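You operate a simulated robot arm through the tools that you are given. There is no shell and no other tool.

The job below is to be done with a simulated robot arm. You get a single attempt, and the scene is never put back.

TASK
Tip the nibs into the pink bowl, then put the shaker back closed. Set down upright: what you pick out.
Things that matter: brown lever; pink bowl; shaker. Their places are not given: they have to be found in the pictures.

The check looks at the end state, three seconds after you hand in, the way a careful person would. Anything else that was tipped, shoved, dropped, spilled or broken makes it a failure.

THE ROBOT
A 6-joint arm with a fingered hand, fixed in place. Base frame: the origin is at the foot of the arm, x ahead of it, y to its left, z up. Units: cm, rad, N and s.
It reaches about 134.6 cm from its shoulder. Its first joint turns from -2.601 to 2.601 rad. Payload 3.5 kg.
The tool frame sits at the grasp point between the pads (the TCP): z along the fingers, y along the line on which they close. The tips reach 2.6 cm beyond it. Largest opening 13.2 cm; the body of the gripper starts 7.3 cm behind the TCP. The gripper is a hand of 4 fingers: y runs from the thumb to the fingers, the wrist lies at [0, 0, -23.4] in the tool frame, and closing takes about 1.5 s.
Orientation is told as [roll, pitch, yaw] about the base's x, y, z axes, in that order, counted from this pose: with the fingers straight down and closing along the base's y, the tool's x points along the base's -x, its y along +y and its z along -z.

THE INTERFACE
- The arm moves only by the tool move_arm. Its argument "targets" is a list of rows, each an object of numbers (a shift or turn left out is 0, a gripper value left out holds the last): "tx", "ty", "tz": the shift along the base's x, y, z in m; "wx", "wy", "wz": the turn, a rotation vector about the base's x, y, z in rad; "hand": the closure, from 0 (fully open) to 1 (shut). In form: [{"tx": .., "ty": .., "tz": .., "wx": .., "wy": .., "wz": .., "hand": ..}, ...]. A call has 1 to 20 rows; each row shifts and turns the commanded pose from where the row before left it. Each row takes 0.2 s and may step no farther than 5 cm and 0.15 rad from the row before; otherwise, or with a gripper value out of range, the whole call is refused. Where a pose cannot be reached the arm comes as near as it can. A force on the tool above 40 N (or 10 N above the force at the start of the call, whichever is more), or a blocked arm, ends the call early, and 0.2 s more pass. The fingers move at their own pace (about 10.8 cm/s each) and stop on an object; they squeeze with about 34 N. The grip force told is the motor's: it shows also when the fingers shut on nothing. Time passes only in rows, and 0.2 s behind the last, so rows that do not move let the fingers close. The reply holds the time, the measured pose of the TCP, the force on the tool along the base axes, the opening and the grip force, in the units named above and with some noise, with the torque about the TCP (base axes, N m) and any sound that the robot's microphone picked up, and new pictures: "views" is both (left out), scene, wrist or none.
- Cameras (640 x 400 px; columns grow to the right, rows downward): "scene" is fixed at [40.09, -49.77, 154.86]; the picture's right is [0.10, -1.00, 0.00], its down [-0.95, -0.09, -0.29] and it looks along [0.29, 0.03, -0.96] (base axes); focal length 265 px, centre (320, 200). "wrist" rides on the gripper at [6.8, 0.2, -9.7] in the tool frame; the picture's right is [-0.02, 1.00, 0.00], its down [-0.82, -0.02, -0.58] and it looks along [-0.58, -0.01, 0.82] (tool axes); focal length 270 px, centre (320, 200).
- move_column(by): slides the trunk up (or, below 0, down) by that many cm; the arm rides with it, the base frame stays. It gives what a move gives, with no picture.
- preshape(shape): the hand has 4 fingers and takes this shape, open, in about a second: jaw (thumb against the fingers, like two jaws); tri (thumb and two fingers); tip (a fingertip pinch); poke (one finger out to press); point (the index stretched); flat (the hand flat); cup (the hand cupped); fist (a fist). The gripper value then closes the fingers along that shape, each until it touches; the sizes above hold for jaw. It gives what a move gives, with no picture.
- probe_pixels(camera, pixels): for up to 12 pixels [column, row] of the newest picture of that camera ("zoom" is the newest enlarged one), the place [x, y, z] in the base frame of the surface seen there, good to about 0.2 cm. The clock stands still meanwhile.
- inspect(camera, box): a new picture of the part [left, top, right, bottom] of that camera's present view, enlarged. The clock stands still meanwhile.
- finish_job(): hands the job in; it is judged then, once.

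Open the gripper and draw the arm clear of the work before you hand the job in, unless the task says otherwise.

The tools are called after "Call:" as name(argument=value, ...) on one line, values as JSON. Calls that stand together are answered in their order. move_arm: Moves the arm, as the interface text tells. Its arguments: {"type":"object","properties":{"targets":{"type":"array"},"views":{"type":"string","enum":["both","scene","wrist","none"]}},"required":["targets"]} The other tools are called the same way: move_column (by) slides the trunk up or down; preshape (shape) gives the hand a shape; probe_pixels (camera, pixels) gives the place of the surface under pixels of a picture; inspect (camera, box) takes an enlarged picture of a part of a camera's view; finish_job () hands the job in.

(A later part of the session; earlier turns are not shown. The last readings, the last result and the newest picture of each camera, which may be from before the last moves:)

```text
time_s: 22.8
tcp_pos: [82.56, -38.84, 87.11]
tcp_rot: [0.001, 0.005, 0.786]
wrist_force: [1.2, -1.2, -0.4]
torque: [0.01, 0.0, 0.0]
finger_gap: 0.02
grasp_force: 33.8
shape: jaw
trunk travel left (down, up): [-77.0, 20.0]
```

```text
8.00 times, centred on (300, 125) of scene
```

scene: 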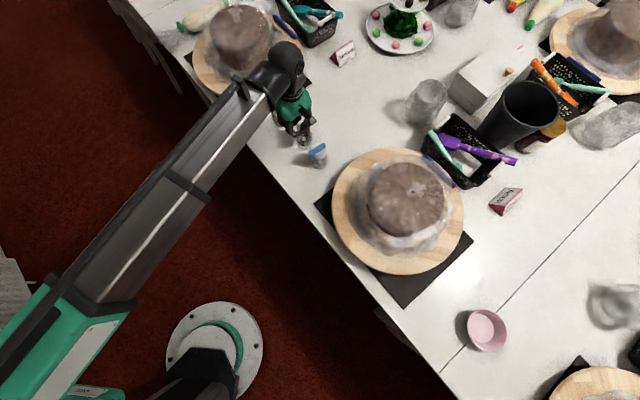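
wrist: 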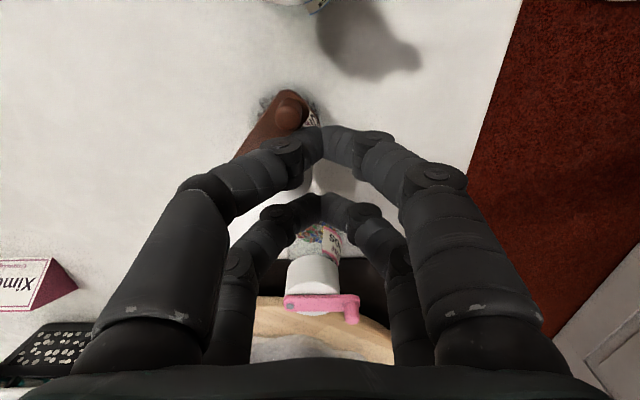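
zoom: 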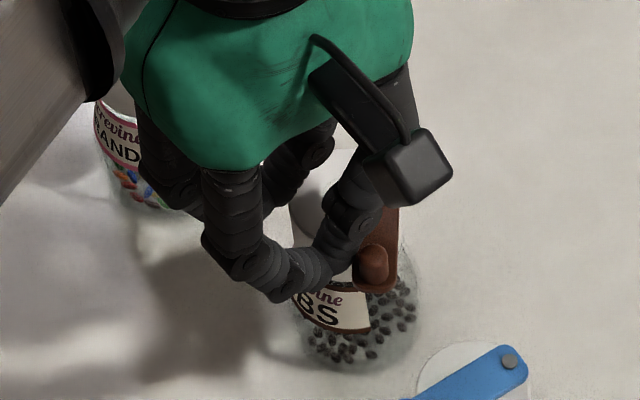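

The lever has swung to ~185° and the bottle stands still. I push a bit further along the arc, then back the hand off toward +y and raise it to look at the hole.

Call:
move_arm(targets=[{"tx": -0.0012, "ty": -0.004}, {"tx": -0.0007, "ty": -0.0041}, {"tx": -0.0003, "ty": -0.0041}, {"tx": 0.0, "ty": -0.003}, {"tx": 0.001, "ty": 0.01}, {"tx": 0.001, "ty": 0.01}], views="wrist")

Call:
move_column(by=9.6)

Call:
move_arm(targets=[{"tx": -0.03, "ty": -0.03}, {"tx": -0.0, "ty": -0.02, "hand": 0}, {"tx": 0}, {"tx": 0}, {"tx": 0}, {"tx": 0}])

Call:
inspect(camera="wrist", box=[220, 100, 420, 240])

```text
time_s: 24.2
tcp_pos: [82.65, -38.36, 87.19]
tcp_rot: [0.001, 0.006, 0.785]
wrist_force: [-0.3, 0.4, -0.1]
torque: [0.0, -0.02, 0.02]
finger_gap: 0.01
grasp_force: 33.7
shape: jaw
trunk travel left (down, up): [-77.0, 20.0]
```

wrist: 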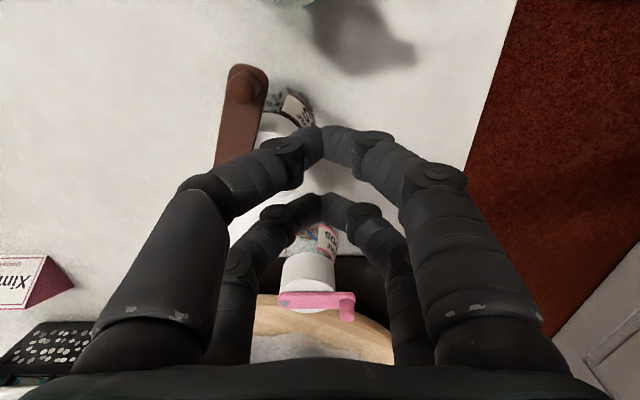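

```text
time_s: 25.5
tcp_pos: [82.62, -38.4, 96.68]
tcp_rot: [0.001, 0.006, 0.786]
wrist_force: [0.7, 0.4, -0.4]
torque: [0.02, -0.01, -0.01]
finger_gap: 0.04
grasp_force: 33.8
shape: jaw
trunk travel left (down, up): [-86.6, 10.4]
```

```text
time_s: 26.9
tcp_pos: [79.62, -43.36, 96.64]
tcp_rot: [0.002, 0.006, 0.788]
wrist_force: [-0.4, -0.2, 0.3]
torque: [-0.03, 0.0, -0.01]
finger_gap: 13.18
grasp_force: 0.0
shape: jaw
trunk travel left (down, up): [-86.6, 10.4]
```

scene: 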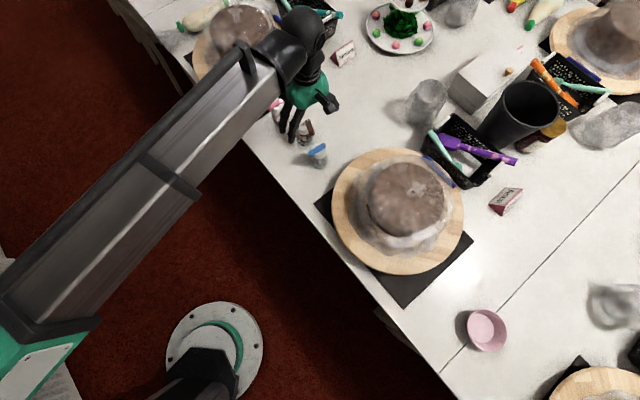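
wrist: 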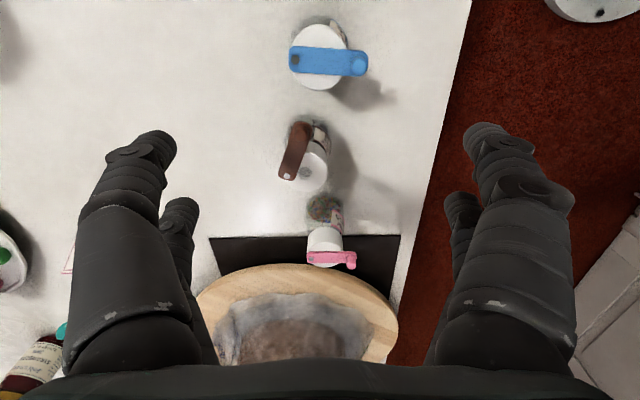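

```text
2.86 times, centred on (320, 170) of wrist
```

zoom: 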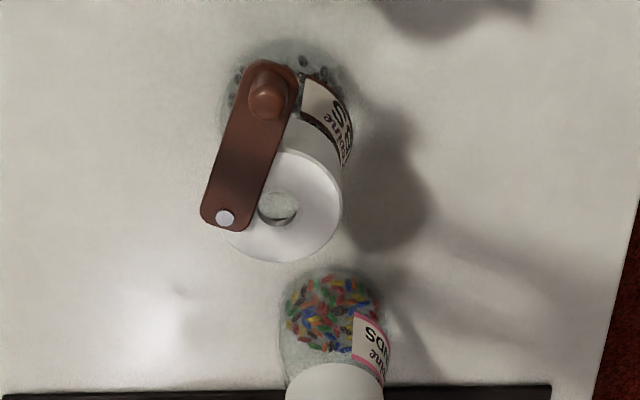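

The lever is open and the round hole is fully clear. Now I test how the hand can tilt for a side grasp: raise the trunk, retreat over the floor side and yaw to about -0.8.

Call:
move_column(by=10)

Call:
move_arm(targets=[{"tx": -0.0124, "ty": 0.0185, "wz": -0.144}, {"tx": -0.0124, "ty": 0.0185, "wz": -0.144}, {"tx": -0.0124, "ty": 0.0185, "wz": -0.144}, {"tx": -0.0124, "ty": 0.0185, "wz": -0.144}, {"tx": -0.0124, "ty": 0.0185, "wz": -0.144}, {"tx": -0.0124, "ty": 0.0185, "wz": -0.144}, {"tx": -0.0124, "ty": 0.0185, "wz": -0.144}, {"tx": -0.0124, "ty": 0.0185, "wz": -0.144}, {"tx": -0.0124, "ty": 0.0185, "wz": -0.144}, {"tx": -0.0124, "ty": 0.0185, "wz": -0.144}, {"tx": -0.0124, "ty": 0.0185, "wz": -0.144}])

```text
time_s: 28.3
tcp_pos: [79.75, -43.44, 106.69]
tcp_rot: [0.0, 0.006, 0.785]
wrist_force: [0.2, -0.4, -0.4]
torque: [0.01, 0.01, 0.02]
finger_gap: 13.18
grasp_force: 0.0
shape: jaw
trunk travel left (down, up): [-96.6, 0.4]
```

```text
time_s: 30.7
tcp_pos: [65.9, -23.03, 106.75]
tcp_rot: [0.001, 0.005, -0.801]
wrist_force: [-0.7, -0.1, 0.5]
torque: [-0.03, -0.02, -0.01]
finger_gap: 13.19
grasp_force: 0.1
shape: jaw
trunk travel left (down, up): [-96.6, 0.4]
```

scene: 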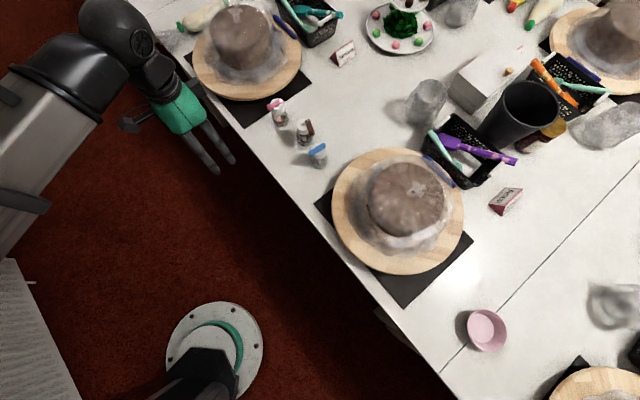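
wrist: 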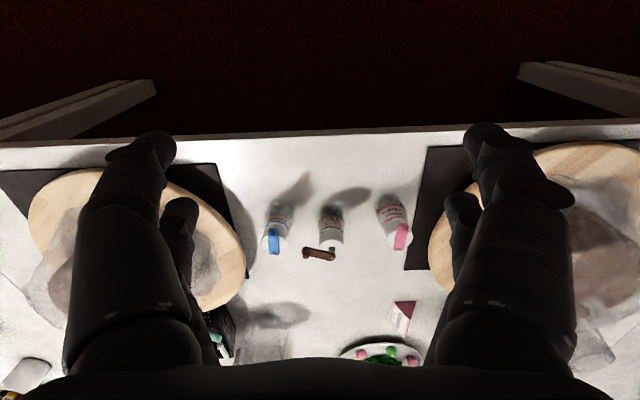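

Yaw works fine here. Now I tilt the hand forward toward the table normal by 0.9 rad, rotating about the wrist so that the wrist height stays constant.

Call:
move_arm(targets=[{"tx": 0.02448, "ty": -0.025, "tz": 0.00263, "wx": -0.107, "wy": -0.1048}, {"tx": 0.02393, "ty": -0.02444, "tz": 0.00782, "wx": -0.107, "wy": -0.1048}, {"tx": 0.02284, "ty": -0.02333, "tz": 0.01285, "wx": -0.107, "wy": -0.1048}, {"tx": 0.02125, "ty": -0.0217, "tz": 0.01757, "wx": -0.107, "wy": -0.1048}, {"tx": 0.01916, "ty": -0.01957, "tz": 0.02191, "wx": -0.107, "wy": -0.1048}, {"tx": 0.01666, "ty": -0.01702, "tz": 0.02576, "wx": -0.107, "wy": -0.1048}, {"tx": 0}])

```text
time_s: 32.3
tcp_pos: [78.91, -36.13, 115.39]
tcp_rot: [0.002, -0.896, -0.8]
wrist_force: [-0.2, 0.0, -0.5]
torque: [0.04, -0.01, 0.02]
finger_gap: 13.2
grasp_force: 0.1
shape: jaw
trunk travel left (down, up): [-96.6, 0.4]
```

scene: 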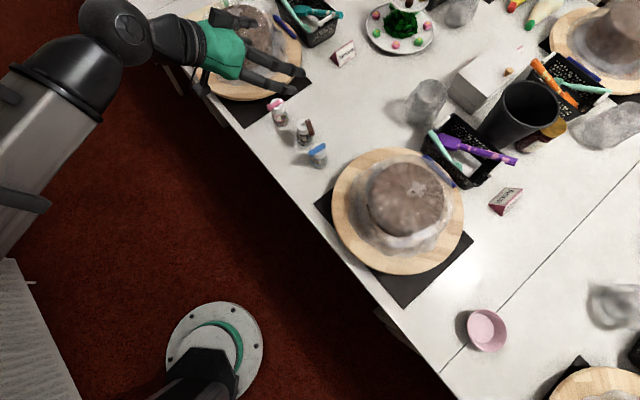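
wrist: 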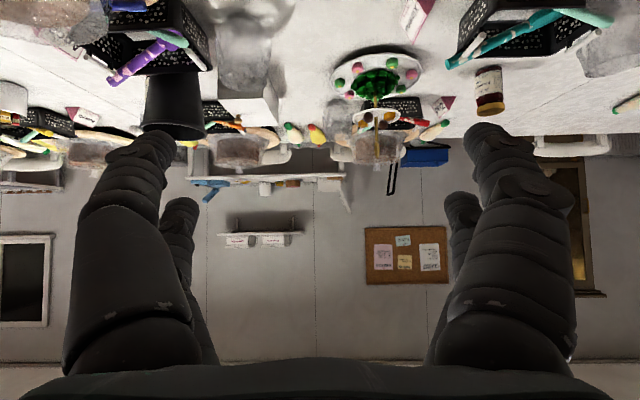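

Tilting works with the wrist at constant height. I re-measure the open shaker from the scene camera before planning the side grasp.

Call:
inspect(camera="scene", box=[260, 90, 340, 170])

```text
5.00 times, centred on (300, 130) of scene
```

zoom: 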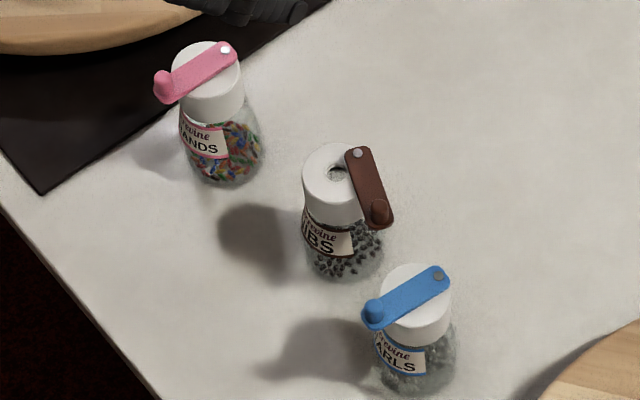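

Call:
probe_pixels(camera="zoom", pixels=[[358, 153], [379, 208], [337, 173], [325, 147], [308, 175], [335, 200], [357, 185], [330, 215], [335, 240], [345, 275], [312, 262], [380, 260]])

```text
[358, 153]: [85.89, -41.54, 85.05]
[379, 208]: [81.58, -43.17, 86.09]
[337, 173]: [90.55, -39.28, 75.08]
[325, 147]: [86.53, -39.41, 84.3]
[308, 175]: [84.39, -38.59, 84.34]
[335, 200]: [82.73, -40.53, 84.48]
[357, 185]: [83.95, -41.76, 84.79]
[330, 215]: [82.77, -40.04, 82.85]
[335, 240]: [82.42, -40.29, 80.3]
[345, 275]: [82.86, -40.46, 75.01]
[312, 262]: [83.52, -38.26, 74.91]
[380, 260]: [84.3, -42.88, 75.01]
```

The bottle axis is at (84.6,-40.5). With the hand tilted 0.9 rad I stage 9 cm in front of it at (78.3,-34.1), partly close to ~8.5 cm so the neighbours are cleared, and start lowering.

Call:
move_arm(targets=[{"tx": -0.003, "ty": 0.01, "hand": 0.36}, {"tx": -0.003, "ty": 0.0103, "hand": 0.36}, {"hand": 0.36}, {"hand": 0.36}], views="none")

Call:
move_column(by=-25)

Call:
move_arm(targets=[{"tx": 0}])

```text
time_s: 33.3
tcp_pos: [78.15, -34.08, 115.45]
tcp_rot: [0.002, -0.893, -0.799]
wrist_force: [0.1, 0.7, -0.1]
torque: [0.01, 0.0, 0.03]
finger_gap: 8.48
grasp_force: 0.0
shape: jaw
trunk travel left (down, up): [-96.6, 0.4]
```

```text
time_s: 35.8
tcp_pos: [78.2, -34.05, 90.33]
tcp_rot: [0.002, -0.894, -0.798]
wrist_force: [-0.2, 0.0, -0.8]
torque: [-0.01, 0.03, -0.04]
finger_gap: 8.47
grasp_force: 0.1
shape: jaw
trunk travel left (down, up): [-71.6, 25.4]
```

```text
time_s: 36.2
tcp_pos: [78.31, -34.09, 90.49]
tcp_rot: [0.001, -0.894, -0.8]
wrist_force: [0.9, -0.4, 0.3]
torque: [0.03, -0.01, -0.01]
finger_gap: 8.49
grasp_force: 0.0
shape: jaw
trunk travel left (down, up): [-71.6, 25.4]
```

scene: 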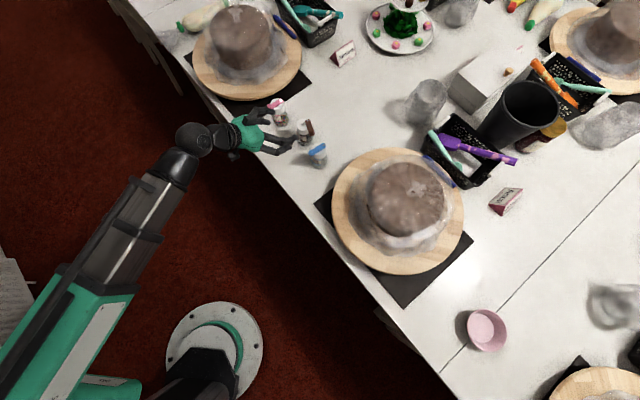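
wrist: 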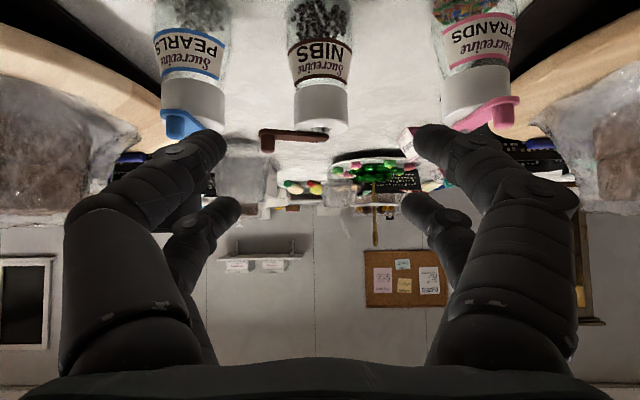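

NIBS is centred between the fingers (column ≈322). I lower to TCP z≈79.8 in two steps, checking readings.

Call:
move_column(by=-6)

Call:
move_column(by=-4.6)

Call:
move_arm(targets=[{"tx": 0}])

Call:
inspect(camera="scene", box=[200, 80, 340, 180])

```text
time_s: 37.2
tcp_pos: [78.19, -34.12, 84.32]
tcp_rot: [0.001, -0.892, -0.799]
wrist_force: [0.3, -0.1, 1.1]
torque: [-0.02, 0.02, -0.01]
finger_gap: 8.49
grasp_force: 0.2
shape: jaw
trunk travel left (down, up): [-65.6, 31.4]
```

```text
time_s: 38.1
tcp_pos: [78.28, -34.09, 79.9]
tcp_rot: [0.001, -0.891, -0.799]
wrist_force: [-0.2, -0.4, 0.4]
torque: [0.01, -0.05, -0.01]
finger_gap: 8.48
grasp_force: 0.0
shape: jaw
trunk travel left (down, up): [-61.0, 36.0]
```

```text
time_s: 38.5
tcp_pos: [78.22, -34.15, 79.8]
tcp_rot: [0.001, -0.894, -0.799]
wrist_force: [-1.1, 0.6, 0.2]
torque: [-0.02, 0.03, 0.02]
finger_gap: 8.5
grasp_force: 0.0
shape: jaw
trunk travel left (down, up): [-61.0, 36.0]
```

scene: 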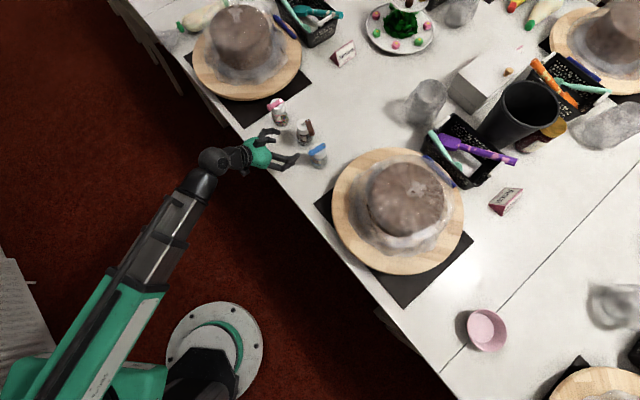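
wrist: 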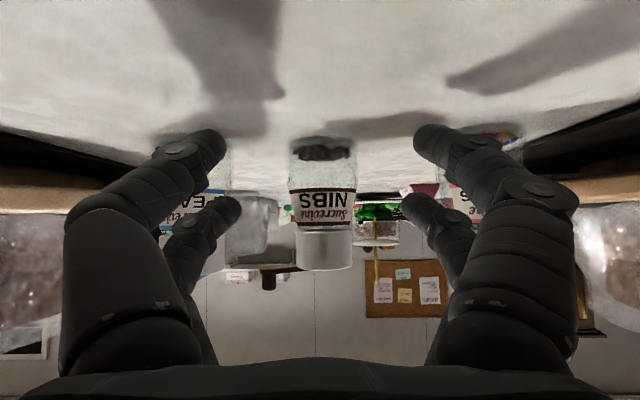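

```text
4.00 times, centred on (270, 130) of scene
```

zoom: 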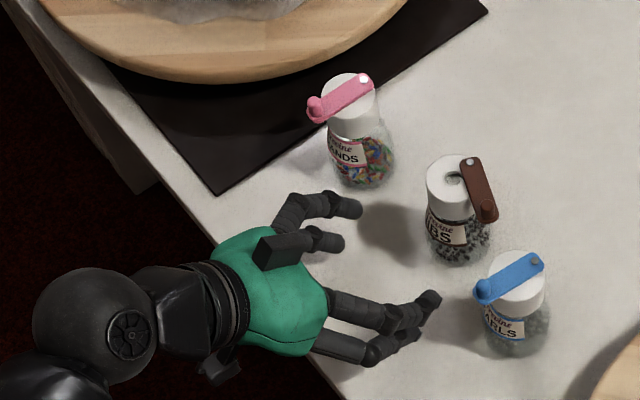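

Heights and alignment look right (NIBS centred at column 322, fingers straddling it). I slide forward 7 cm and look again.

Call:
move_arm(targets=[{"tx": 0.0071, "ty": -0.00705}, {"tx": 0.0071, "ty": -0.00705}, {"tx": 0.0071, "ty": -0.00705}, {"tx": 0.0071, "ty": -0.00705}, {"tx": 0.0071, "ty": -0.00705}, {"tx": 0.0071, "ty": -0.00705}, {"tx": 0.0071, "ty": -0.00705}])

Call:
inspect(camera="scene", box=[230, 80, 340, 180])

```text
time_s: 40.1
tcp_pos: [83.24, -39.05, 79.91]
tcp_rot: [0.002, -0.895, -0.8]
wrist_force: [-0.1, -1.0, 0.8]
torque: [0.03, 0.03, -0.02]
finger_gap: 8.49
grasp_force: 0.0
shape: jaw
trunk travel left (down, up): [-61.0, 36.0]
```

scene: 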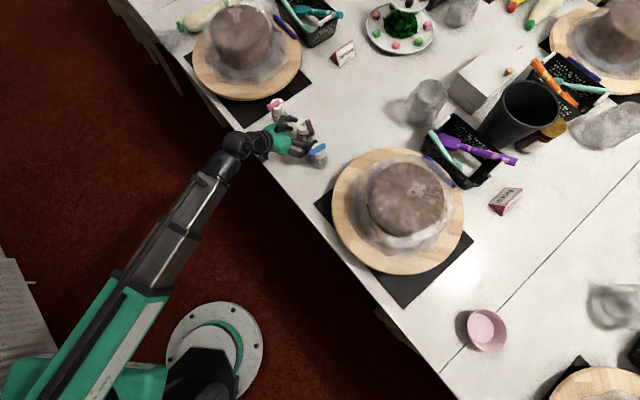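
wrist: 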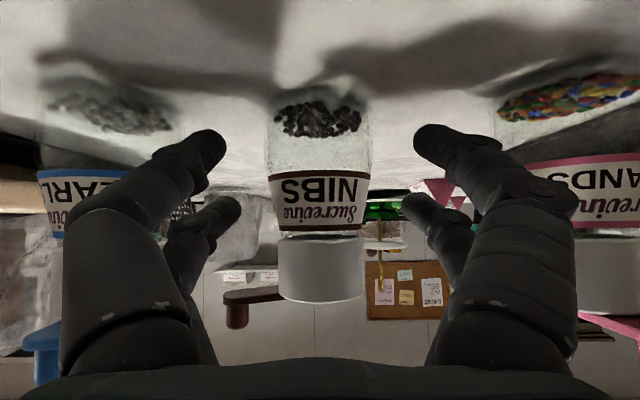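

```text
4.00 times, centred on (285, 130) of scene
```

zoom: 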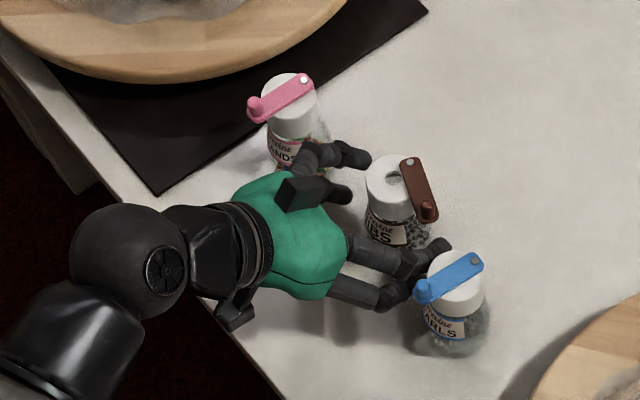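

The bottle is centred (column ≈320) and neighbours are clear. I advance the last 1.9 cm and close the hand.

Call:
move_arm(targets=[{"tx": 0.0068, "ty": -0.0072}, {"tx": 0.0068, "ty": -0.0072}, {"tx": 0}, {"hand": 0.5}, {"hand": 0.6}, {"hand": 0.7}, {"hand": 0.8}, {"hand": 0.9}, {"hand": 1.0}, {"hand": 1.0}, {"hand": 1.0}, {"hand": 1.0}])

Call:
inspect(camera="scene", box=[250, 90, 340, 170])

```text
time_s: 42.7
tcp_pos: [84.46, -40.33, 80.0]
tcp_rot: [0.003, -0.896, -0.799]
wrist_force: [2.1, -2.4, 15.3]
torque: [0.21, 0.3, 0.03]
finger_gap: 3.69
grasp_force: 34.1
shape: jaw
trunk travel left (down, up): [-61.0, 36.0]
```

scene: 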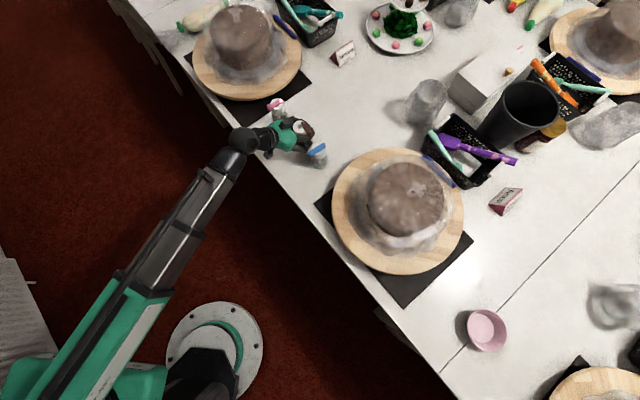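
wrist: 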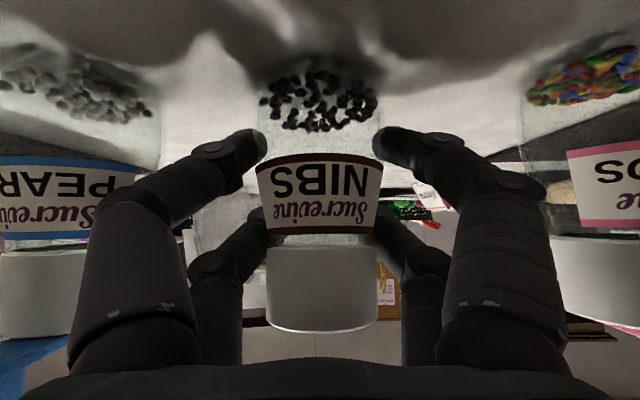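

```text
5.00 times, centred on (295, 130) of scene
```

zoom: 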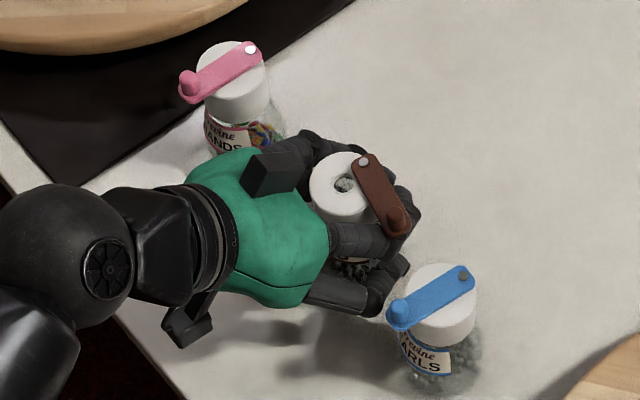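

The grip holds at 3.7 cm gap with the bottle upright. I lift 3 cm and check that it comes along without slipping.

Call:
move_column(by=2)

Call:
move_arm(targets=[{"tx": 0}, {"tx": 0}])

Call:
inspect(camera="scene", box=[250, 90, 340, 170])

```text
time_s: 43.4
tcp_pos: [84.7, -40.38, 81.82]
tcp_rot: [0.002, -0.894, -0.799]
wrist_force: [-0.6, -0.7, -1.7]
torque: [-0.01, -0.02, 0.0]
finger_gap: 3.63
grasp_force: 34.1
shape: jaw
trunk travel left (down, up): [-63.0, 34.0]
```

```text
time_s: 44.0
tcp_pos: [84.54, -40.45, 81.83]
tcp_rot: [0.004, -0.894, -0.799]
wrist_force: [0.2, 0.3, -2.8]
torque: [-0.03, -0.03, -0.02]
finger_gap: 3.63
grasp_force: 34.0
shape: jaw
trunk travel left (down, up): [-63.0, 34.0]
```

scene: 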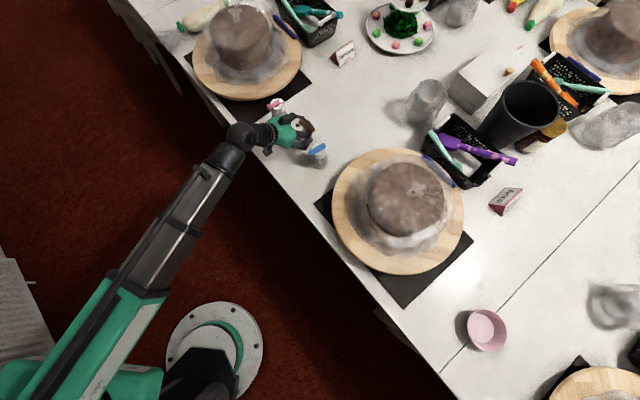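
wrist: 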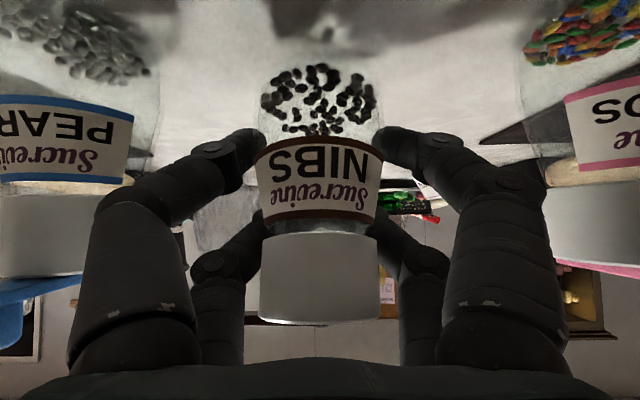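

```text
5.00 times, centred on (295, 130) of scene
```

zoom: 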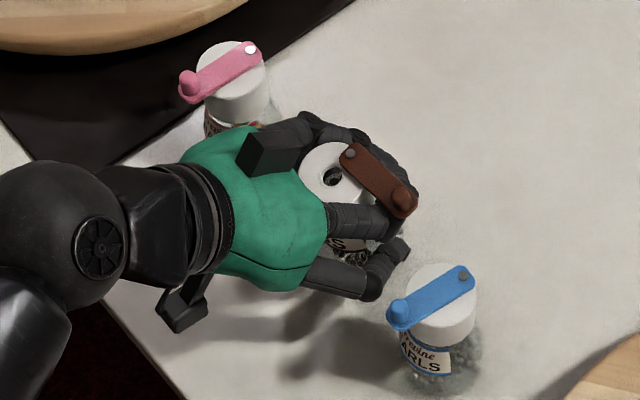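

The shaker came up, though it may have leaned slightly within the grip. I probe the cap rim and lever to measure its tilt.

Call:
probe_pixels(camera="zoom", pixels=[[350, 152], [400, 200], [325, 152], [305, 175], [320, 198], [350, 195], [375, 170], [345, 242]])

Call:
probe_pixels(camera="wrist", pixels=[[320, 240], [320, 270], [320, 310], [320, 190], [320, 155], [285, 275], [360, 275]])

```text
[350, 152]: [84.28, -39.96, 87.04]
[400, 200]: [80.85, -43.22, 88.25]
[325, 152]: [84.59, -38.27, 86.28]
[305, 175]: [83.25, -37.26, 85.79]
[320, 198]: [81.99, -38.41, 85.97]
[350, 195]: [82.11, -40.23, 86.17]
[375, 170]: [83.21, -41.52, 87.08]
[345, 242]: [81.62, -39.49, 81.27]
```

```text
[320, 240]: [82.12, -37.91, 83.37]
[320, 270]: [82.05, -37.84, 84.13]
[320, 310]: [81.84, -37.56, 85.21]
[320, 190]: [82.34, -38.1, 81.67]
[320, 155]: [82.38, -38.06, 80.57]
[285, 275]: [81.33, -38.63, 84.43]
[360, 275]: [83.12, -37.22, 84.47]
```

The shaker leans ~12° toward the hand but is held. I lift 20 cm more and check whether it keeps moving in the grip.

Call:
move_column(by=22)

Call:
move_arm(targets=[{"tx": 0}])

Call:
inspect(camera="scene", box=[240, 70, 340, 160])

Call:
inspect(camera="wrist", box=[220, 40, 420, 340])

```text
time_s: 46.3
tcp_pos: [84.7, -40.46, 103.73]
tcp_rot: [0.001, -0.896, -0.8]
wrist_force: [0.0, 0.3, -1.6]
torque: [0.04, 0.04, 0.03]
finger_gap: 3.65
grasp_force: 34.0
shape: jaw
trunk travel left (down, up): [-85.0, 12.0]
```

```text
time_s: 46.7
tcp_pos: [84.56, -40.41, 103.9]
tcp_rot: [0.004, -0.894, -0.798]
wrist_force: [-0.1, 0.5, -3.3]
torque: [-0.03, -0.02, 0.01]
finger_gap: 3.66
grasp_force: 33.9
shape: jaw
trunk travel left (down, up): [-85.0, 12.0]
```

scene: 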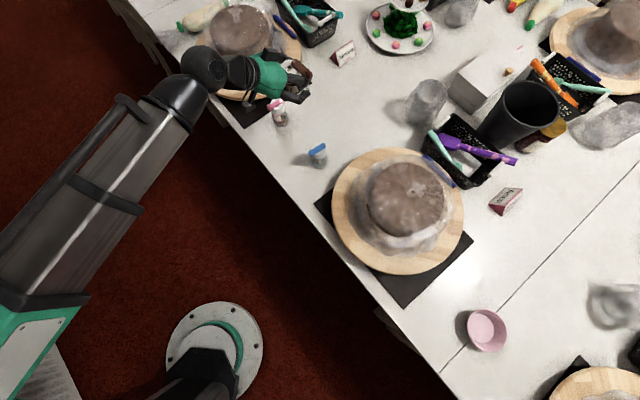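
wrist: 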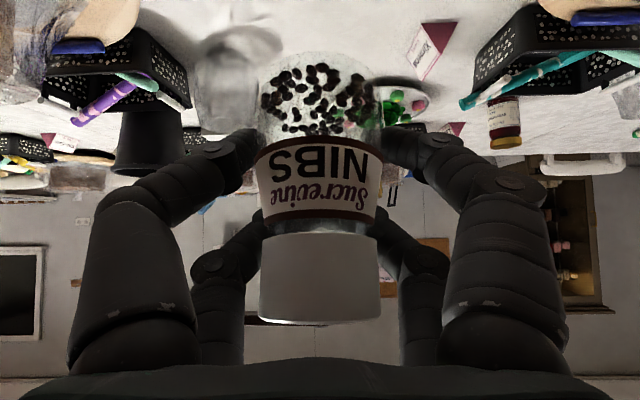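

```text
4.44 times, centred on (290, 115) of scene
```

zoom: 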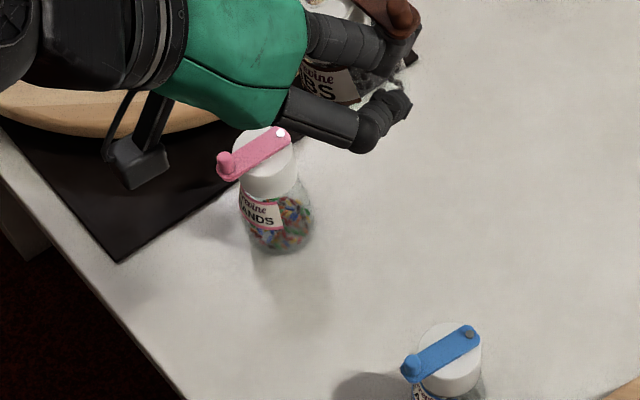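

```text
1.33 times, centred on (320, 190) of wrist
```

zoom: 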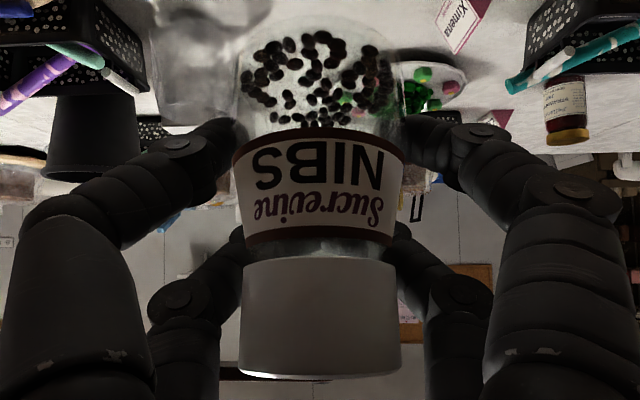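

Stable in the grip. I measure the bowl precisely now, while the scene camera sees it unobstructed.

Call:
inspect(camera="scene", box=[440, 290, 530, 370])

```text
5.00 times, centred on (485, 330) of scene
```

zoom: 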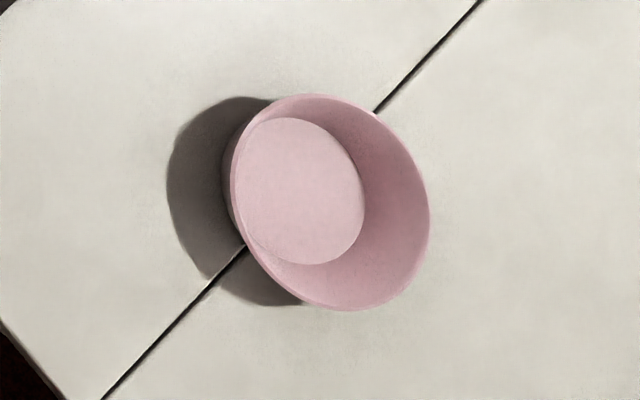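

Call:
probe_pixels(camera="zoom", pixels=[[320, 97], [425, 210], [345, 307], [236, 190], [275, 112], [400, 140], [410, 270], [270, 265], [300, 190], [300, 130], [300, 250], [355, 190]])

Call:
probe_pixels(camera="scene", pixels=[[410, 330], [445, 350], [433, 378], [460, 270], [590, 385], [560, 390]])

```text
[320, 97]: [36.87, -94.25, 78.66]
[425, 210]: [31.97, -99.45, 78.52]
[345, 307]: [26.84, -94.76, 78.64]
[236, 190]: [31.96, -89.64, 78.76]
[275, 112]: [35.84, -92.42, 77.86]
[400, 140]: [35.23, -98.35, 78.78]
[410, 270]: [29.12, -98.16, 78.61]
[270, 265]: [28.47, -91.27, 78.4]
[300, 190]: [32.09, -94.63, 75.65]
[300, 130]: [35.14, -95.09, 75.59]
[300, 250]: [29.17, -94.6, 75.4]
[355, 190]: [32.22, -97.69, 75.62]
```

```text
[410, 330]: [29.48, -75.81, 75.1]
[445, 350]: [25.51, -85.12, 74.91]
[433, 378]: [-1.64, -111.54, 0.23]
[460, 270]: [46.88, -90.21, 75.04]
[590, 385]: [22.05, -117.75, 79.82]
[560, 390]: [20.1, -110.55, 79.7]
```

Bowl: centre (31.9,-94.5), rim radius 5, rim z 78.7. I raise the trunk 8 cm for clearance over the cake and carry the upright shaker along the table edge to a staging place beside the bowl.

Call:
move_column(by=8)

Call:
move_arm(targets=[{"tx": -0.0116, "ty": -0.0115}, {"tx": -0.0203, "ty": -0.02}, {"tx": -0.029, "ty": -0.02864}, {"tx": -0.029, "ty": -0.02864}, {"tx": -0.029, "ty": -0.02864}, {"tx": -0.029, "ty": -0.02864}, {"tx": -0.029, "ty": -0.02864}, {"tx": -0.029, "ty": -0.02864}, {"tx": -0.029, "ty": -0.02864}, {"tx": -0.029, "ty": -0.02864}, {"tx": -0.029, "ty": -0.02864}, {"tx": -0.029, "ty": -0.02864}, {"tx": -0.029, "ty": -0.02864}, {"tx": -0.029, "ty": -0.02864}, {"tx": -0.029, "ty": -0.02864}, {"tx": -0.029, "ty": -0.02864}, {"tx": -0.029, "ty": -0.02864}, {"tx": -0.029, "ty": -0.02864}, {"tx": -0.0203, "ty": -0.02}, {"tx": -0.0116, "ty": -0.0115}])

```text
time_s: 47.9
tcp_pos: [84.65, -40.44, 111.91]
tcp_rot: [0.002, -0.894, -0.798]
wrist_force: [-0.2, 0.1, -2.5]
torque: [0.02, -0.01, 0.01]
finger_gap: 3.64
grasp_force: 34.3
shape: jaw
trunk travel left (down, up): [-93.0, 4.0]
```

```text
time_s: 52.1
tcp_pos: [31.87, -92.48, 111.86]
tcp_rot: [0.001, -0.895, -0.801]
wrist_force: [-0.3, 0.5, -2.1]
torque: [0.01, -0.03, -0.01]
finger_gap: 3.62
grasp_force: 34.4
shape: jaw
trunk travel left (down, up): [-93.0, 4.0]
```

scene: 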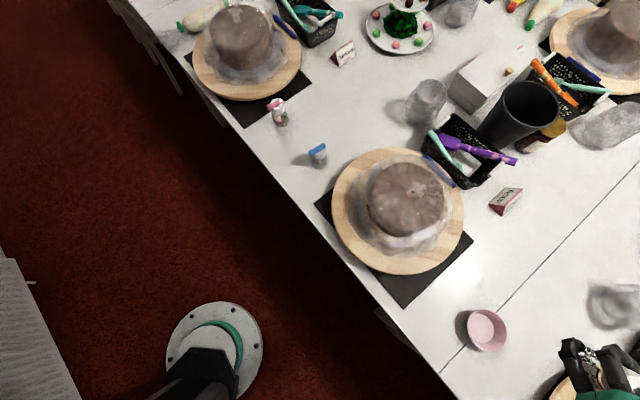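
wrist: 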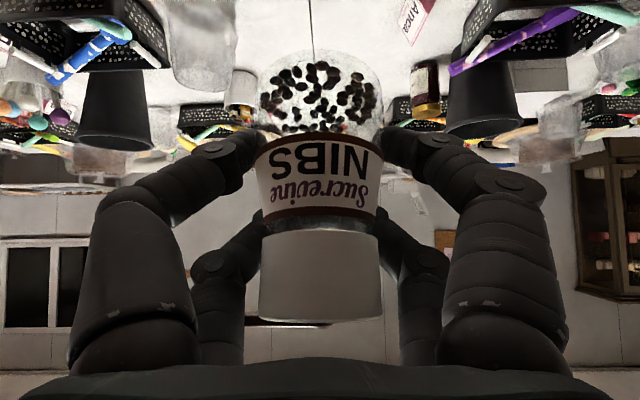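

The shaker is now above the bowl area, seen at scene (595,355), still upright. I zoom in on it to check the lever and the lean.

Call:
inspect(camera="scene", box=[540, 320, 640, 400])

```text
5.00 times, centred on (590, 360) of scene
```

zoom: 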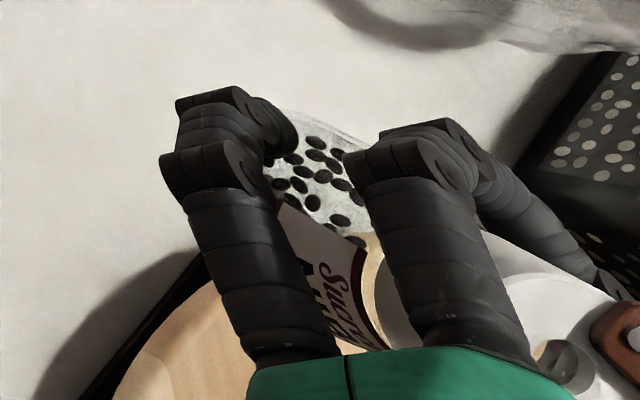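

The hole is open with the lever aside. I pitch the hand to horizontal (rotating about the wrist), high above the bowl; the nibs stay inside at this lean.

Call:
move_arm(targets=[{"tx": 0.01247, "ty": -0.01273, "tz": 0.02583, "wx": -0.0959, "wy": -0.0939}, {"tx": 0.00993, "ty": -0.01014, "tz": 0.02793, "wx": -0.0959, "wy": -0.0939}, {"tx": 0.00726, "ty": -0.00741, "tz": 0.0298, "wx": -0.0959, "wy": -0.0939}, {"tx": 0.004375, "ty": -0.00447, "tz": 0.03068, "wx": -0.0959, "wy": -0.0939}, {"tx": 0.00146, "ty": -0.00149, "tz": 0.03122, "wx": -0.0959, "wy": -0.0939}, {"tx": 0}])

```text
time_s: 53.5
tcp_pos: [35.89, -96.04, 124.92]
tcp_rot: [0.583, -1.498, -1.389]
wrist_force: [1.1, 0.4, -1.4]
torque: [0.01, -0.02, 0.01]
finger_gap: 3.58
grasp_force: 34.1
shape: jaw
out of reach, approached as far as the arm can: row 5
trunk travel left (down, up): [-93.0, 4.0]
```

scene: 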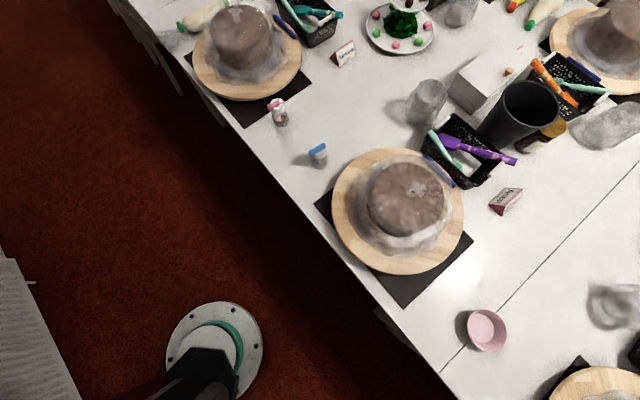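
wrist: 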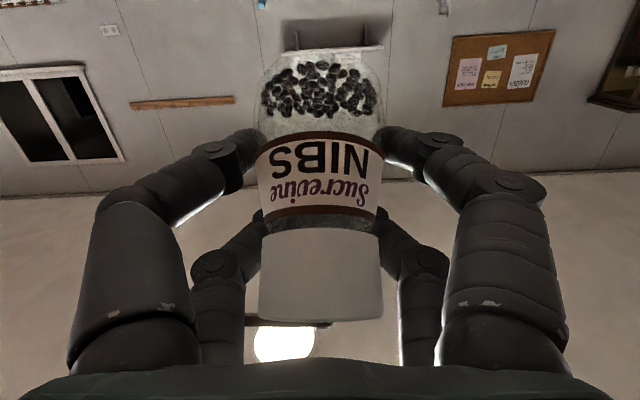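

The pitch stops near 86° (a≈(0.69,-0.72,-0.06)), which is nearly horizontal. Now I roll about the finger axis by 0.7 rad, toward the side where gravity keeps the lever open, before lowering.

Call:
move_arm(targets=[{"wx": 0.0969, "wy": -0.1007, "wz": -0.0085}, {"wx": 0.0969, "wy": -0.1007, "wz": -0.0085}, {"wx": 0.0969, "wy": -0.1007, "wz": -0.0085}, {"wx": 0.0969, "wy": -0.1007, "wz": -0.0085}, {"wx": 0.0969, "wy": -0.1007, "wz": -0.0085}, {"tx": 0}])

```text
time_s: 54.9
tcp_pos: [35.85, -96.04, 124.96]
tcp_rot: [1.481, -0.826, -2.308]
wrist_force: [0.1, 0.3, -2.4]
torque: [-0.02, 0.0, 0.03]
finger_gap: 3.61
grasp_force: 33.7
shape: jaw
trunk travel left (down, up): [-93.0, 4.0]
```

scene: 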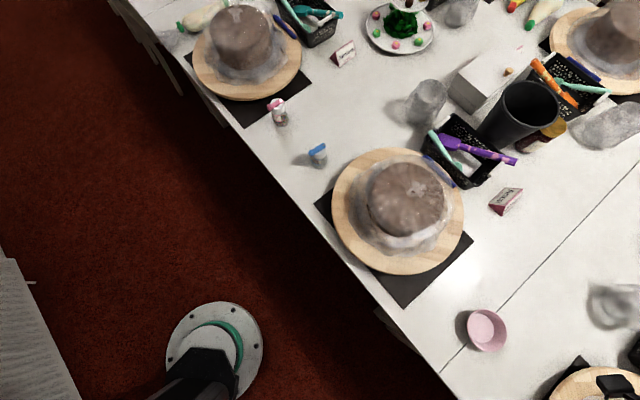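
wrist: 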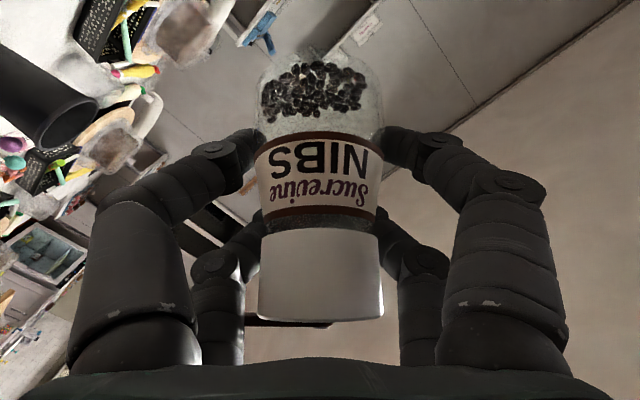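

Roll works and the nibs stay inside. I lower the trunk in two steps so the hole will end up just above the bowl.

Call:
move_column(by=-30)

Call:
move_arm(targets=[{"tx": 0}])

Call:
inspect(camera="scene", box=[440, 280, 600, 400])

```text
time_s: 57.9
tcp_pos: [35.85, -96.13, 94.94]
tcp_rot: [1.479, -0.828, -2.308]
wrist_force: [0.1, -0.1, -1.1]
torque: [0.0, 0.02, -0.02]
finger_gap: 3.62
grasp_force: 33.8
shape: jaw
trunk travel left (down, up): [-63.0, 34.0]
```

```text
time_s: 58.3
tcp_pos: [35.82, -96.02, 95.0]
tcp_rot: [1.481, -0.829, -2.309]
wrist_force: [-0.1, -0.5, -2.8]
torque: [0.0, 0.01, -0.01]
finger_gap: 3.62
grasp_force: 34.3
shape: jaw
trunk travel left (down, up): [-63.0, 34.0]
```

scene: 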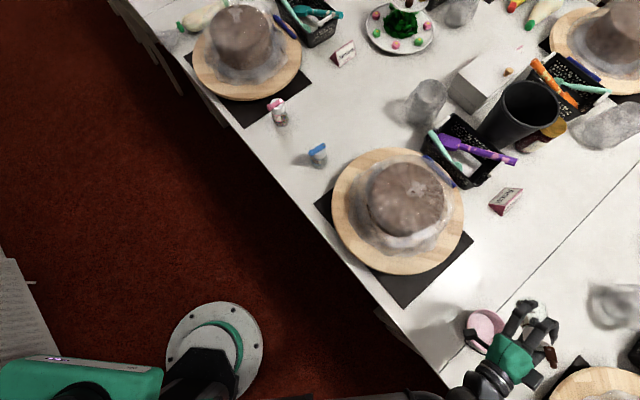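
wrist: 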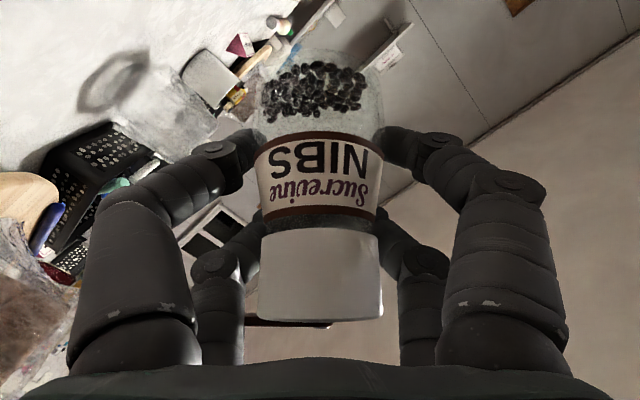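

```text
3.33 times, centred on (520, 340) of scene
```

zoom: 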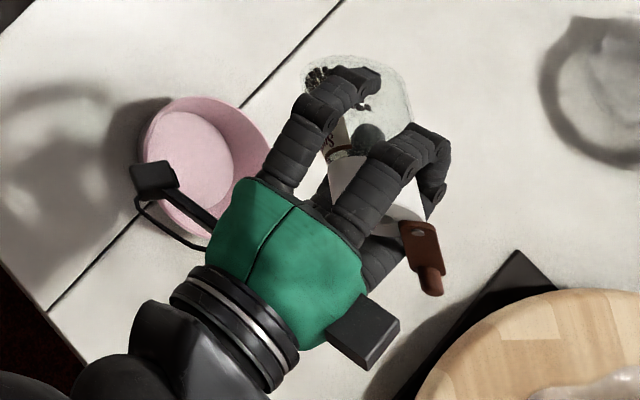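

I probe where the cap and lever currently are, to aim the hole over the bowl.

Call:
probe_pixels(camera="zoom", pixels=[[418, 232], [432, 282], [405, 212], [345, 175], [400, 80], [360, 150], [330, 65], [152, 175], [362, 320]])

```text
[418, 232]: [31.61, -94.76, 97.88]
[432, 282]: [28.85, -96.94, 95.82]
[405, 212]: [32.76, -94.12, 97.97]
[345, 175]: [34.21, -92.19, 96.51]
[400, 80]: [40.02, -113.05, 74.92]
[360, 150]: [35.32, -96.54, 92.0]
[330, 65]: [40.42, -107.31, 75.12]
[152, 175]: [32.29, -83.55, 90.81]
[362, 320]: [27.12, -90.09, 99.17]
```

The hole will be near (31.5,-95.3) when pouring starts, close to the bowl centre (31.9,-94.5). I lower 6 cm more and then roll on by 0.9 rad.

Call:
move_column(by=-6)

Call:
move_arm(targets=[{"wx": 0.0969, "wy": -0.1007, "wz": -0.0085}, {"wx": 0.0969, "wy": -0.1007, "wz": -0.0085}, {"wx": 0.0969, "wy": -0.1007, "wz": -0.0085}, {"wx": 0.0969, "wy": -0.1007, "wz": -0.0085}, {"wx": 0.0969, "wy": -0.1007, "wz": -0.0085}, {"wx": 0.0969, "wy": -0.1007, "wz": -0.0085}, {"tx": 0}])

Call:
inspect(camera="scene", box=[440, 280, 600, 400])

```text
time_s: 59.3
tcp_pos: [35.65, -95.96, 88.96]
tcp_rot: [1.479, -0.827, -2.308]
wrist_force: [-0.1, -0.4, -1.0]
torque: [-0.02, 0.04, 0.01]
finger_gap: 3.6
grasp_force: 34.2
shape: jaw
trunk travel left (down, up): [-57.0, 40.0]
```

```text
time_s: 60.9
tcp_pos: [35.74, -96.08, 89.02]
tcp_rot: [1.51, 0.011, -2.376]
wrist_force: [0.5, 0.9, -1.9]
torque: [0.01, -0.03, -0.01]
finger_gap: 3.64
grasp_force: 34.0
shape: jaw
trunk travel left (down, up): [-57.0, 40.0]
```

scene: 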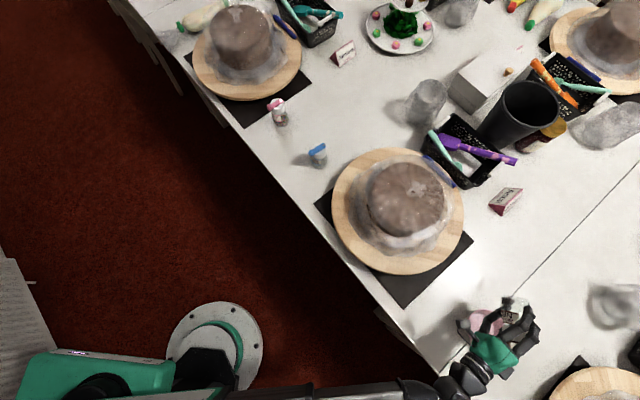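
wrist: 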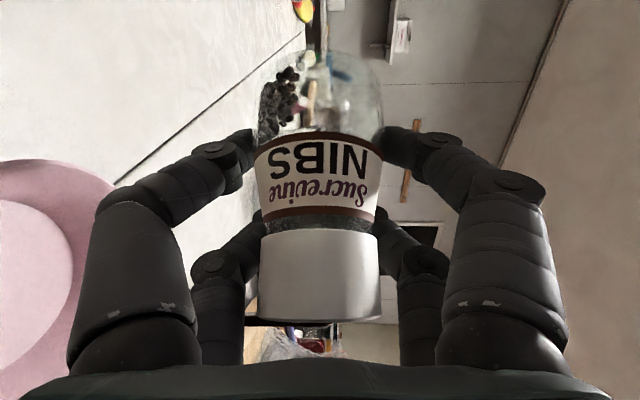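

```text
3.33 times, centred on (520, 340) of scene
```

zoom: 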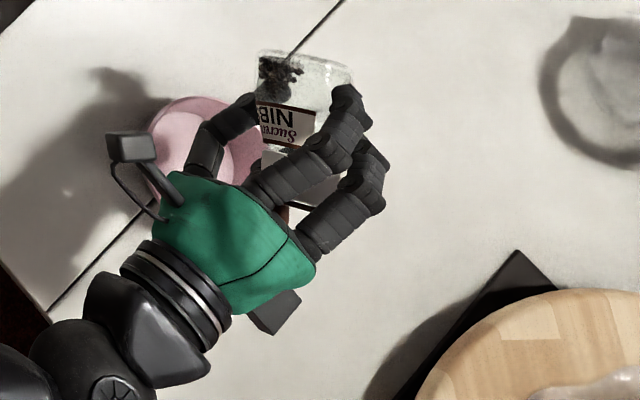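

At ~90° of tilt the nibs have slid to the side wall but none fell yet; the cap is right over the bowl. I roll another 0.6 rad.

Call:
move_arm(targets=[{"wx": 0.0969, "wy": -0.1007, "wz": -0.0085}, {"wx": 0.0969, "wy": -0.1007, "wz": -0.0085}, {"wx": 0.0969, "wy": -0.1007, "wz": -0.0085}, {"wx": 0.0969, "wy": -0.1007, "wz": -0.0085}, {"tx": 0}, {"tx": 0}])

Call:
inspect(camera="scene", box=[460, 290, 560, 370])

```text
time_s: 62.3
tcp_pos: [35.84, -95.96, 89.06]
tcp_rot: [1.497, 0.569, -2.413]
wrist_force: [0.0, 0.2, -2.1]
torque: [-0.01, 0.01, 0.03]
finger_gap: 3.58
grasp_force: 34.3
shape: jaw
trunk travel left (down, up): [-57.0, 40.0]
```

scene: 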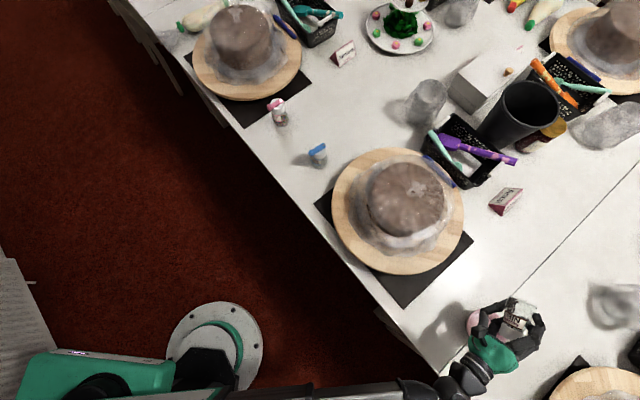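
wrist: 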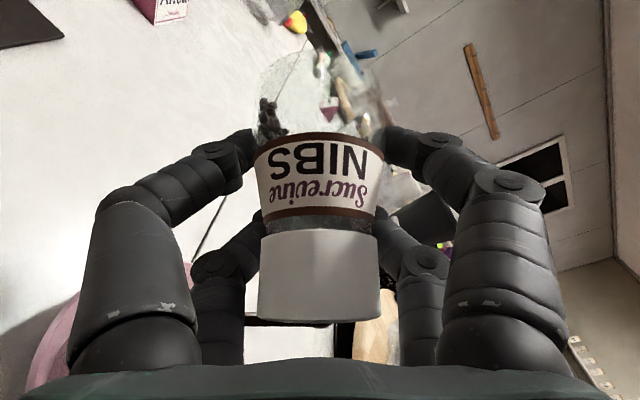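

```text
5.00 times, centred on (510, 330) of scene
```

zoom: 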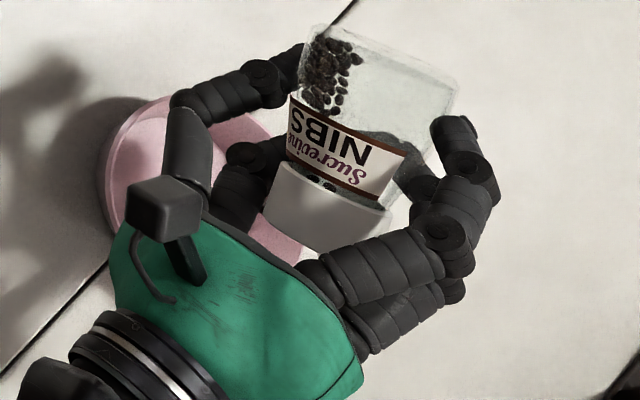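

Nibs are sliding toward the neck. I keep rolling by 0.56 rad and dwell.

Call:
move_arm(targets=[{"wx": 0.0969, "wy": -0.1007, "wz": -0.0085}, {"wx": 0.0969, "wy": -0.1007, "wz": -0.0085}, {"wx": 0.0969, "wy": -0.1007, "wz": -0.0085}, {"wx": 0.0969, "wy": -0.1007, "wz": -0.0085}, {"tx": 0}, {"tx": 0}, {"tx": 0}])

Call:
inspect(camera="scene", box=[460, 290, 560, 370])

```text
time_s: 63.9
tcp_pos: [35.95, -95.98, 89.01]
tcp_rot: [1.426, 1.125, -2.505]
wrist_force: [-0.4, 0.0, -2.4]
torque: [0.0, 0.01, 0.0]
finger_gap: 3.6
grasp_force: 34.0
shape: jaw
trunk travel left (down, up): [-57.0, 40.0]
```

scene: 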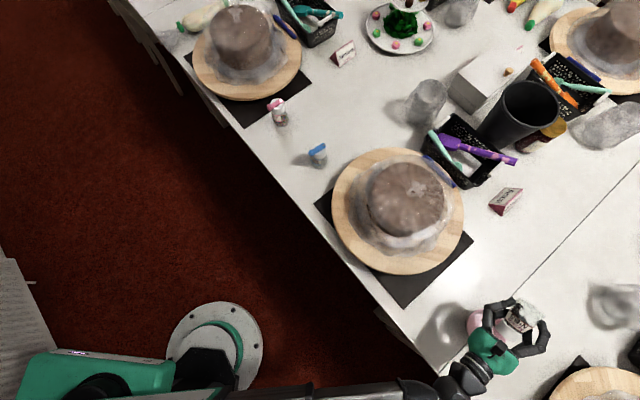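
wrist: 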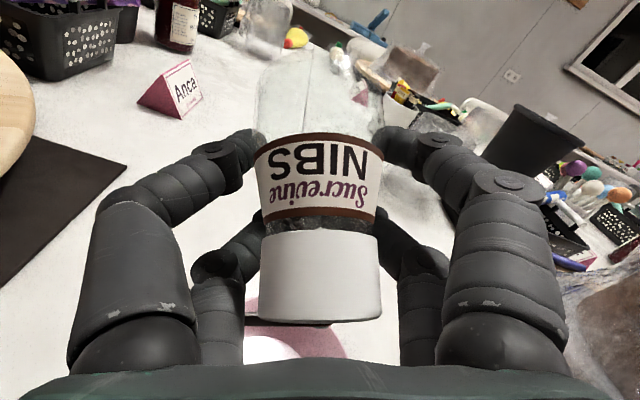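

```text
5.00 times, centred on (510, 330) of scene
```

zoom: 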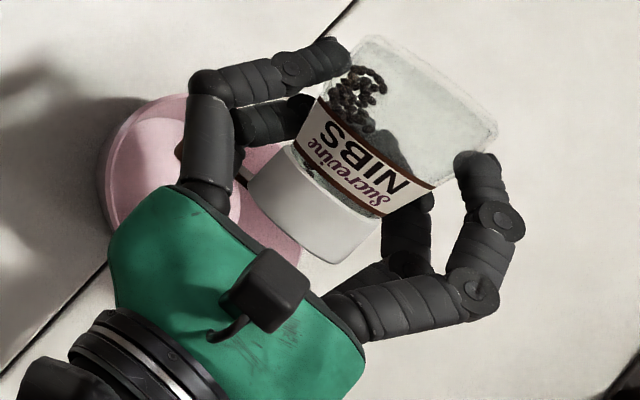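

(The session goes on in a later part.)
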